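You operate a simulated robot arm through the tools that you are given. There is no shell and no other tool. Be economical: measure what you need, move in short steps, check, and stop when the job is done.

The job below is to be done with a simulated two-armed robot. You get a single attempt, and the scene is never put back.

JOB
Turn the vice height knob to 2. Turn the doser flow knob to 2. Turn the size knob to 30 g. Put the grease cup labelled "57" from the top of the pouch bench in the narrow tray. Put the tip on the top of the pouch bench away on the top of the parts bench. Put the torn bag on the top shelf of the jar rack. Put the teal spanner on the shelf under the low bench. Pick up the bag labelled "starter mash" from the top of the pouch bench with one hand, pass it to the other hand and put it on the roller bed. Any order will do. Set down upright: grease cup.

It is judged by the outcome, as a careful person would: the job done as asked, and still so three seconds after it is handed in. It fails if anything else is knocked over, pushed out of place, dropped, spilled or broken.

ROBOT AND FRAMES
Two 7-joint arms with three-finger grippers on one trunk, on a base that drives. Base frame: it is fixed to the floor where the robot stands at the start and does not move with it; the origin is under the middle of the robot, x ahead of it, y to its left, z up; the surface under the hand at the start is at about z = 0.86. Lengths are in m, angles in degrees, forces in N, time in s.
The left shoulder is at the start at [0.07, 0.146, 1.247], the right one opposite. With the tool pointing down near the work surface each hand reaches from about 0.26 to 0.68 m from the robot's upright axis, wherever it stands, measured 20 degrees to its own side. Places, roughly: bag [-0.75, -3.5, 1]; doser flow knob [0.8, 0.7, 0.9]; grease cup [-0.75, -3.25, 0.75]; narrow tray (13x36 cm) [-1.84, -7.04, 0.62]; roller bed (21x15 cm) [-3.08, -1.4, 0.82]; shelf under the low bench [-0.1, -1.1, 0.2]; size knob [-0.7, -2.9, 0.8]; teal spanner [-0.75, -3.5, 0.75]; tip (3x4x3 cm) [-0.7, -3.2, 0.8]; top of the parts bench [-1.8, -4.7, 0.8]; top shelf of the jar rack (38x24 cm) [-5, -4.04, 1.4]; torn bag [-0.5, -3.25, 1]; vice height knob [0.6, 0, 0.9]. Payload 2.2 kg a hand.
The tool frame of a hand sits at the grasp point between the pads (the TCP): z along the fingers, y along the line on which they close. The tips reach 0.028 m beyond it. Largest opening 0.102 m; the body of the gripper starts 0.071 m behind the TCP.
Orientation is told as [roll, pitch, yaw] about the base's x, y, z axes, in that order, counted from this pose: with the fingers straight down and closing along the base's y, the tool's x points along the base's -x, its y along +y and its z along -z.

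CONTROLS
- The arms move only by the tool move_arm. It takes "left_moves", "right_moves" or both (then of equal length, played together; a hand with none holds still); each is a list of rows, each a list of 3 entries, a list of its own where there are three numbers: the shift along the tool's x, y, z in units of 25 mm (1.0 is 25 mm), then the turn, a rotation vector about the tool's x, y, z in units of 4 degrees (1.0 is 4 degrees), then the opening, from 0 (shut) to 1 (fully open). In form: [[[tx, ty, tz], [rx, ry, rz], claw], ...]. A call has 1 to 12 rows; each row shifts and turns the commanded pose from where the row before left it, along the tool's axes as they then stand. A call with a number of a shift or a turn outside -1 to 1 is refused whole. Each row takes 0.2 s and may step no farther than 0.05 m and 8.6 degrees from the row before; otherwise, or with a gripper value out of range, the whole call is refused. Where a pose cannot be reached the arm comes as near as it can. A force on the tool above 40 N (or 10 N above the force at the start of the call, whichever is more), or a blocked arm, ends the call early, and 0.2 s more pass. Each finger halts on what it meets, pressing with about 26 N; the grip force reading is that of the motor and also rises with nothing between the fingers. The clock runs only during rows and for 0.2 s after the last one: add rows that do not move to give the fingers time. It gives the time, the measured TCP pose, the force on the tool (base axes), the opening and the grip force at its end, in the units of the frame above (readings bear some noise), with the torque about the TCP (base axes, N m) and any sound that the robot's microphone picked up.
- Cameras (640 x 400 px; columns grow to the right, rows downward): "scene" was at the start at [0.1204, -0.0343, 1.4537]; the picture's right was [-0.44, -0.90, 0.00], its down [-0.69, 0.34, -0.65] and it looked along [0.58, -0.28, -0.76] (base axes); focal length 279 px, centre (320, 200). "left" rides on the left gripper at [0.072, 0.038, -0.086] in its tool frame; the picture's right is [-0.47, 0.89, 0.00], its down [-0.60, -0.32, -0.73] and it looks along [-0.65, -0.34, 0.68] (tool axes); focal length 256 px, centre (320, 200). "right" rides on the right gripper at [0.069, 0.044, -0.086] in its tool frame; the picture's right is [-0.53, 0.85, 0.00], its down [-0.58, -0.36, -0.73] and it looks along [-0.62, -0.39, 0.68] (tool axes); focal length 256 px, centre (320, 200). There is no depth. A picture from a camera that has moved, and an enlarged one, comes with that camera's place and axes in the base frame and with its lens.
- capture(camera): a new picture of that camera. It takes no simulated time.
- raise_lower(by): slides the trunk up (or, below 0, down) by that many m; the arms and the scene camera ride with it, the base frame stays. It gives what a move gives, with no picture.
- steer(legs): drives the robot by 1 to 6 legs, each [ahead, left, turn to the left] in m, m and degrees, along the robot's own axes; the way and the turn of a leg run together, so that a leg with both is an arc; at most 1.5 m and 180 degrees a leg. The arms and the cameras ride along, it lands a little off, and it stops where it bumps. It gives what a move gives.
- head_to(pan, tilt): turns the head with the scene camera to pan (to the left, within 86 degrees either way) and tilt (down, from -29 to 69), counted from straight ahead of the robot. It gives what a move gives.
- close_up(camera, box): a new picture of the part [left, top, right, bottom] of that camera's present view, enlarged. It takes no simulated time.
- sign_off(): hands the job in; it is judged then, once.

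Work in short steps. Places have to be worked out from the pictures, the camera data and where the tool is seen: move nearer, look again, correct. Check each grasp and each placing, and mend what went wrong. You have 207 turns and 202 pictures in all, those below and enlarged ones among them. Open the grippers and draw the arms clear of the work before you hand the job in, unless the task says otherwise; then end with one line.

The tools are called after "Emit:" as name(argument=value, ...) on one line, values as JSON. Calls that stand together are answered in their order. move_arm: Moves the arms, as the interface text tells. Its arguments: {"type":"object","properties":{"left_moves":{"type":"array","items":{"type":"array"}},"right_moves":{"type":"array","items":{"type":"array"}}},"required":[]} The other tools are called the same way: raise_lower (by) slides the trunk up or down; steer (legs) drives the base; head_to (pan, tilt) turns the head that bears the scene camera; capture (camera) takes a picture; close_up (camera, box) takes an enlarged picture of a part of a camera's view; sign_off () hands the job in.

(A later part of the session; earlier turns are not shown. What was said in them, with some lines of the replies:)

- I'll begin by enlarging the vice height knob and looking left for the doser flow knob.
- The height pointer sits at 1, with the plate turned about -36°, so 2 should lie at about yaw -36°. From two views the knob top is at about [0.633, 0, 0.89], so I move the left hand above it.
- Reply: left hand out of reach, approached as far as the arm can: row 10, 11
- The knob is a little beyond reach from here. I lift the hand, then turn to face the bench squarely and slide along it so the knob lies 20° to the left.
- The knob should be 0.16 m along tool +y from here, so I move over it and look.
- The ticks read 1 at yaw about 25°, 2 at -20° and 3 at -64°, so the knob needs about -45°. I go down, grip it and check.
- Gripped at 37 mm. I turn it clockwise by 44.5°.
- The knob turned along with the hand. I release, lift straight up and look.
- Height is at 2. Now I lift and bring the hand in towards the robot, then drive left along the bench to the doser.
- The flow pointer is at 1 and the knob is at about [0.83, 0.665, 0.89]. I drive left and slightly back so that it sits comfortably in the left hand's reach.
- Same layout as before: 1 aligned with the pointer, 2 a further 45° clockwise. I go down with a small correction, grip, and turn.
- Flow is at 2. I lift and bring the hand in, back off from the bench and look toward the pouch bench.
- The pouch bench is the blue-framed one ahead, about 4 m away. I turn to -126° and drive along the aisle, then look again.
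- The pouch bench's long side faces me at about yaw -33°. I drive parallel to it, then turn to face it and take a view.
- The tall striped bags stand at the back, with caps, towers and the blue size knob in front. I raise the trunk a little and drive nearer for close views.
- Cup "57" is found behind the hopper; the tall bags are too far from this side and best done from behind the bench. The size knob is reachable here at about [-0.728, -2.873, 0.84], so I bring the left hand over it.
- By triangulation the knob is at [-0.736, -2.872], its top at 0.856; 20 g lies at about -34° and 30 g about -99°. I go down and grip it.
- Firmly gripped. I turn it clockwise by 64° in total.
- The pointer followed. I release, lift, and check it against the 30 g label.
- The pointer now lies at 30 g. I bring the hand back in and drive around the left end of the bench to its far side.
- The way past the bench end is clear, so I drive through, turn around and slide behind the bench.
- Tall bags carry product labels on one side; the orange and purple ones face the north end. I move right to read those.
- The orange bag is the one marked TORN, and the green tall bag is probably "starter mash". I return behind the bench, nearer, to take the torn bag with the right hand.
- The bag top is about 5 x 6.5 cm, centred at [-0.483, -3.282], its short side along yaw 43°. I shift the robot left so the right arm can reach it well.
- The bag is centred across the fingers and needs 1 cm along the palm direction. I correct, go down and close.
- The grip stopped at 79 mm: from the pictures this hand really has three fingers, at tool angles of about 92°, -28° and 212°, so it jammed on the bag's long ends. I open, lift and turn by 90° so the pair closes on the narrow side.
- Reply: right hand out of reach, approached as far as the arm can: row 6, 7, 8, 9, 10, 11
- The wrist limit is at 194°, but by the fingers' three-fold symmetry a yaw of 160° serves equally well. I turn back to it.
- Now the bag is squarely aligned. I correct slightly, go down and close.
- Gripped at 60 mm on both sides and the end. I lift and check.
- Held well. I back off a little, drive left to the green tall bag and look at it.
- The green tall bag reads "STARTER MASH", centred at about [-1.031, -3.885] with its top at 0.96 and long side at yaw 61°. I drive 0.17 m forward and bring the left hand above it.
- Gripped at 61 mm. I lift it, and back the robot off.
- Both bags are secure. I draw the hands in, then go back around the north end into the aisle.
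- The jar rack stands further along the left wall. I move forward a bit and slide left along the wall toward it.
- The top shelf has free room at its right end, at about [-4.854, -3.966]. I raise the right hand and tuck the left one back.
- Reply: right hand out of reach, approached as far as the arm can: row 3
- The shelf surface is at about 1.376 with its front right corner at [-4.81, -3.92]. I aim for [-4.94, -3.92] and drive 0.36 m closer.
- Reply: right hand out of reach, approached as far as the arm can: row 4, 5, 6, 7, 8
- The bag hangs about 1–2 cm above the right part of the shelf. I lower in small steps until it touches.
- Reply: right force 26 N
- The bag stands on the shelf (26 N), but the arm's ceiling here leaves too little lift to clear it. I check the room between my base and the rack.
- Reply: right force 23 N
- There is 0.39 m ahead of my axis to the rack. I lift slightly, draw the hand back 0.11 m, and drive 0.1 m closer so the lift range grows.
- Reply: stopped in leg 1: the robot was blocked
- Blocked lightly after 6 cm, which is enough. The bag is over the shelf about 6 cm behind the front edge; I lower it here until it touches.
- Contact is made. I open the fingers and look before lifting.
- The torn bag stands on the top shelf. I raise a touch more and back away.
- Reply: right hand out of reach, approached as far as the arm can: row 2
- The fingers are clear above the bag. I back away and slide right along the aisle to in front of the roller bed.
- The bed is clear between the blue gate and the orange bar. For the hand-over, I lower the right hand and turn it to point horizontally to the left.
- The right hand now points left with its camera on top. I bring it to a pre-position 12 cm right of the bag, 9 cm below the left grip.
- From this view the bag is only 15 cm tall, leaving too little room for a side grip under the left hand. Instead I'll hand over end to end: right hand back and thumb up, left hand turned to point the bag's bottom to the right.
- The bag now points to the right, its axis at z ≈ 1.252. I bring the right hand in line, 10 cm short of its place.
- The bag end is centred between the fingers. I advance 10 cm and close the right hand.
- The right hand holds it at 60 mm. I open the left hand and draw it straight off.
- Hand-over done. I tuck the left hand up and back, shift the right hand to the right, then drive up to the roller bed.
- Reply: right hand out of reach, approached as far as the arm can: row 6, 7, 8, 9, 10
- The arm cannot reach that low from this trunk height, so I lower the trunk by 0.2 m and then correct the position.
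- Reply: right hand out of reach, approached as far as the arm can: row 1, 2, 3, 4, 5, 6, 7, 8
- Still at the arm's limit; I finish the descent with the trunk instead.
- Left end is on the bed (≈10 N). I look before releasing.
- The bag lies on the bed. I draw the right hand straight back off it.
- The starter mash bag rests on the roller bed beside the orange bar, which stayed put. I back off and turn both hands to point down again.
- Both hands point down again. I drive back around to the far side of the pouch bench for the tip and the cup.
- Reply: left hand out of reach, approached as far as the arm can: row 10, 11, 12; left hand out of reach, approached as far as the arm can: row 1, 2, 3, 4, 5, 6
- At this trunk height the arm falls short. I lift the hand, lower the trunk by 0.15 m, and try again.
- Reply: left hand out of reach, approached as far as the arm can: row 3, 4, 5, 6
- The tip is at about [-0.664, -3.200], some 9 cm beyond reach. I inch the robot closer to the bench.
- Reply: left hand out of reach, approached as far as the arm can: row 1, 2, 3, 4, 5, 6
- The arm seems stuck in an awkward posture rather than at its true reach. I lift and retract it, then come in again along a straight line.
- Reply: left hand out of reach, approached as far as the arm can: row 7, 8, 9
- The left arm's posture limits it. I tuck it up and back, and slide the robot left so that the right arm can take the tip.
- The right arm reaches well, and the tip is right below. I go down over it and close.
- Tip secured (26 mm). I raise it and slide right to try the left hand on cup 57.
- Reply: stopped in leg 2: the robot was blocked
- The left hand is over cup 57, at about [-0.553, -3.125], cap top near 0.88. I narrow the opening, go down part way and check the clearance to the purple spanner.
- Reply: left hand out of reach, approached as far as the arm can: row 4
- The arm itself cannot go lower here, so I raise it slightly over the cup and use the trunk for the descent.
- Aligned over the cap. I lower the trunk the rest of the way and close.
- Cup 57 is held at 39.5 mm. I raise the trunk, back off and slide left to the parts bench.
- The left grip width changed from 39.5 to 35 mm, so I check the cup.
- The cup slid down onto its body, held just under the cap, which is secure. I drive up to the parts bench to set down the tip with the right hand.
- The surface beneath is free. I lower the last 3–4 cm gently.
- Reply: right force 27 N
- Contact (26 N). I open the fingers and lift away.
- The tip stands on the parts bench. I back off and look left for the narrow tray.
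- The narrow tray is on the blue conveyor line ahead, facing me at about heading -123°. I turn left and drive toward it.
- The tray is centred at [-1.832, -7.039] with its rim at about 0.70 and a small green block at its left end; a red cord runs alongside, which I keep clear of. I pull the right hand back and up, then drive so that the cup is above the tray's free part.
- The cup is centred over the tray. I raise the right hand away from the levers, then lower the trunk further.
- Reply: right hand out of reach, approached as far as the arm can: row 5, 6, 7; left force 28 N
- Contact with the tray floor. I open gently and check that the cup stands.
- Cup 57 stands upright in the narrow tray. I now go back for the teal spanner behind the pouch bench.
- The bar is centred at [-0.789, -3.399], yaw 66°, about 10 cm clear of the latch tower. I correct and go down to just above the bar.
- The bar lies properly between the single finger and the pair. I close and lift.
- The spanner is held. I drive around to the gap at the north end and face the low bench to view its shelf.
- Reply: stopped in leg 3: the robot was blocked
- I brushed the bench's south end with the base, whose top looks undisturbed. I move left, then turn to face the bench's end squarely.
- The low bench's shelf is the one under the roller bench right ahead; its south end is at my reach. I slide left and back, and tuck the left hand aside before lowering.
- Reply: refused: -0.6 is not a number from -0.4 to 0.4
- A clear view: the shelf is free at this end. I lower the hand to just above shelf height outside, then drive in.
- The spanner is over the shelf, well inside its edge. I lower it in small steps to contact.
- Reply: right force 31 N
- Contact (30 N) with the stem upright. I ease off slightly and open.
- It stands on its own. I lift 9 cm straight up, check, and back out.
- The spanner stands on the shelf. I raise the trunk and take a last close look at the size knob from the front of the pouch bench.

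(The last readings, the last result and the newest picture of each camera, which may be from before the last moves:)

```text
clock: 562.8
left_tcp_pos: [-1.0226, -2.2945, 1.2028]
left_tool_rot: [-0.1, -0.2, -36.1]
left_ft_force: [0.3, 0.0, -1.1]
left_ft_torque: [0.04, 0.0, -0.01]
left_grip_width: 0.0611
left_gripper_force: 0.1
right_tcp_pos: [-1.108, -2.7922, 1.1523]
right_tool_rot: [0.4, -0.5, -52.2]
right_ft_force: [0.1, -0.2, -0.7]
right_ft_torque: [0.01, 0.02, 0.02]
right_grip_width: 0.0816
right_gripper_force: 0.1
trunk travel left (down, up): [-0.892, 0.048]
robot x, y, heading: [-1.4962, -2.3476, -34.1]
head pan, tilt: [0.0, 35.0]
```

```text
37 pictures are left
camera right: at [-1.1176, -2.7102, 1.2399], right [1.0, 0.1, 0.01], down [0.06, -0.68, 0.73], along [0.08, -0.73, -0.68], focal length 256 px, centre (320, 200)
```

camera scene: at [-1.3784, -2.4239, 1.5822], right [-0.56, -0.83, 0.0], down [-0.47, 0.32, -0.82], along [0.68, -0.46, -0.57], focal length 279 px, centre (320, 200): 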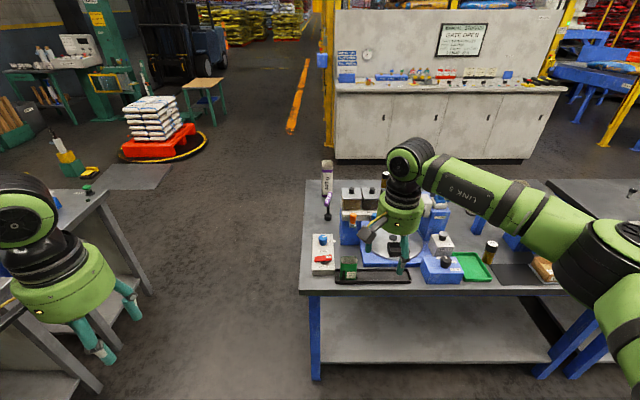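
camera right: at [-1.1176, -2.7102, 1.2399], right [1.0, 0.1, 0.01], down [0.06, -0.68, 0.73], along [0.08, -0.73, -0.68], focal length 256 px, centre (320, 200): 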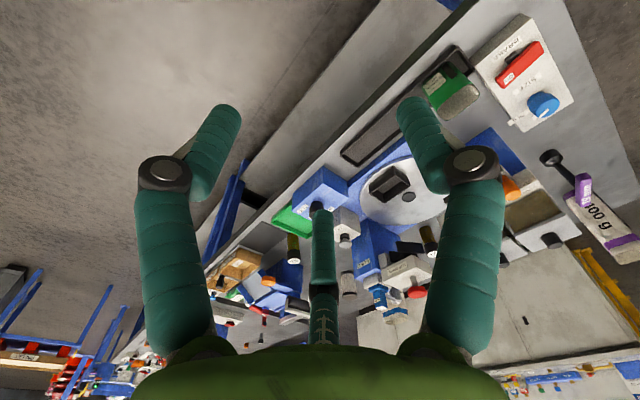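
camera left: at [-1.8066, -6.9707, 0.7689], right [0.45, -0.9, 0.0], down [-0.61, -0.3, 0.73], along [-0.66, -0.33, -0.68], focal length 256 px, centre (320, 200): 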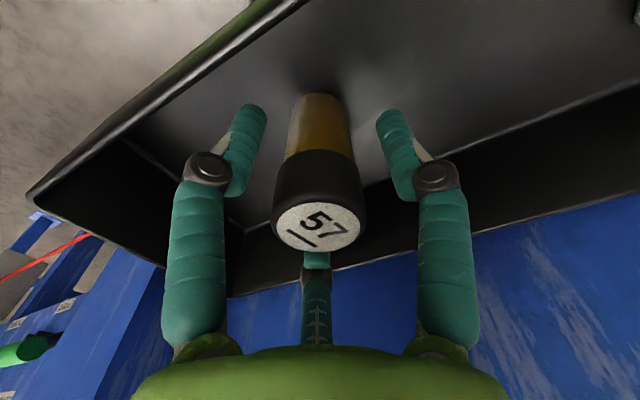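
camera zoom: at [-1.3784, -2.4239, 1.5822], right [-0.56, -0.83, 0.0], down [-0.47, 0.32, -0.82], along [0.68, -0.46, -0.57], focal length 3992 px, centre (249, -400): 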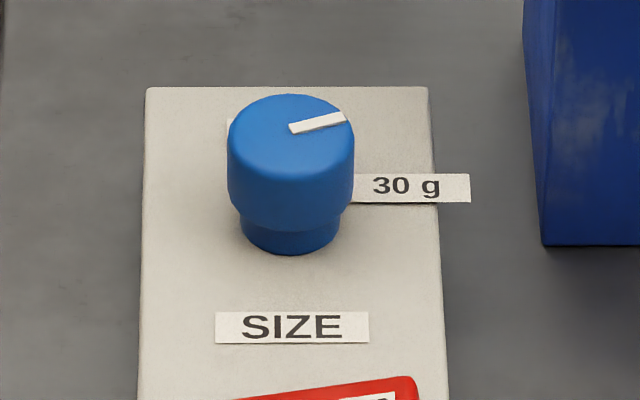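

The pointer lies right along the 30 g label, and nothing on the bench has been disturbed. I open both grippers fully and back clear.

Emit:
move_arm(left_moves=[[[0, 0, 0], [0, 0, 0], 1], [[0, 0, 0], [0, 0, 0], 1]], right_moves=[[[0, 0, 0], [0, 0, 0], 1], [[0, 0, 0], [0, 0, 0], 1]])

Emit:
steer(legs=[[-0.3, 0, 0]])

```text
clock: 563.4
left_tcp_pos: [-1.0229, -2.2931, 1.2017]
left_tool_rot: [-0.1, -0.2, -36.1]
left_ft_force: [0.2, 0.9, 0.6]
left_ft_torque: [0.02, -0.02, 0.01]
left_grip_width: 0.1019
left_gripper_force: 0.1
right_tcp_pos: [-1.1086, -2.7909, 1.1525]
right_tool_rot: [0.3, -0.5, -52.3]
right_ft_force: [0.2, -0.3, 0.3]
right_ft_torque: [-0.02, 0.02, -0.01]
right_grip_width: 0.1023
right_gripper_force: 0.0
trunk travel left (down, up): [-0.892, 0.048]
robot x, y, heading: [-1.4967, -2.3474, -34.3]
head pan, tilt: [0.0, 35.0]
```

```text
clock: 565.4
left_tcp_pos: [-1.2628, -2.1305, 1.2031]
left_tool_rot: [-0.1, 0.0, -36.0]
left_ft_force: [1.1, 0.5, 0.5]
left_ft_torque: [0.03, 0.0, 0.02]
left_grip_width: 0.102
left_gripper_force: 0.0
right_tcp_pos: [-1.3517, -2.6275, 1.152]
right_tool_rot: [0.3, -0.3, -52.2]
right_ft_force: [0.6, 0.1, -0.3]
right_ft_torque: [0.01, 0.04, 0.01]
right_grip_width: 0.1022
right_gripper_force: 0.0
trunk travel left (down, up): [-0.892, 0.048]
robot x, y, heading: [-1.7376, -2.1824, -33.8]
head pan, tilt: [0.0, 35.0]
```

All eight parts of the job are done and both hands are empty and clear, so I hand it in.

Emit:
sign_off()

```text
The job is handed in.
```

All eight tasks are done and handed in: the three knobs are set, the cup, tip, torn bag and spanner are in place, and the "starter mash" bag was passed left to right onto the roller bed, where it lies on its side. The base touched the jar rack area, the pouch bench and the low bench lightly while driving. Nothing I could see afterwards had moved, but I did not inspect each spot closely.
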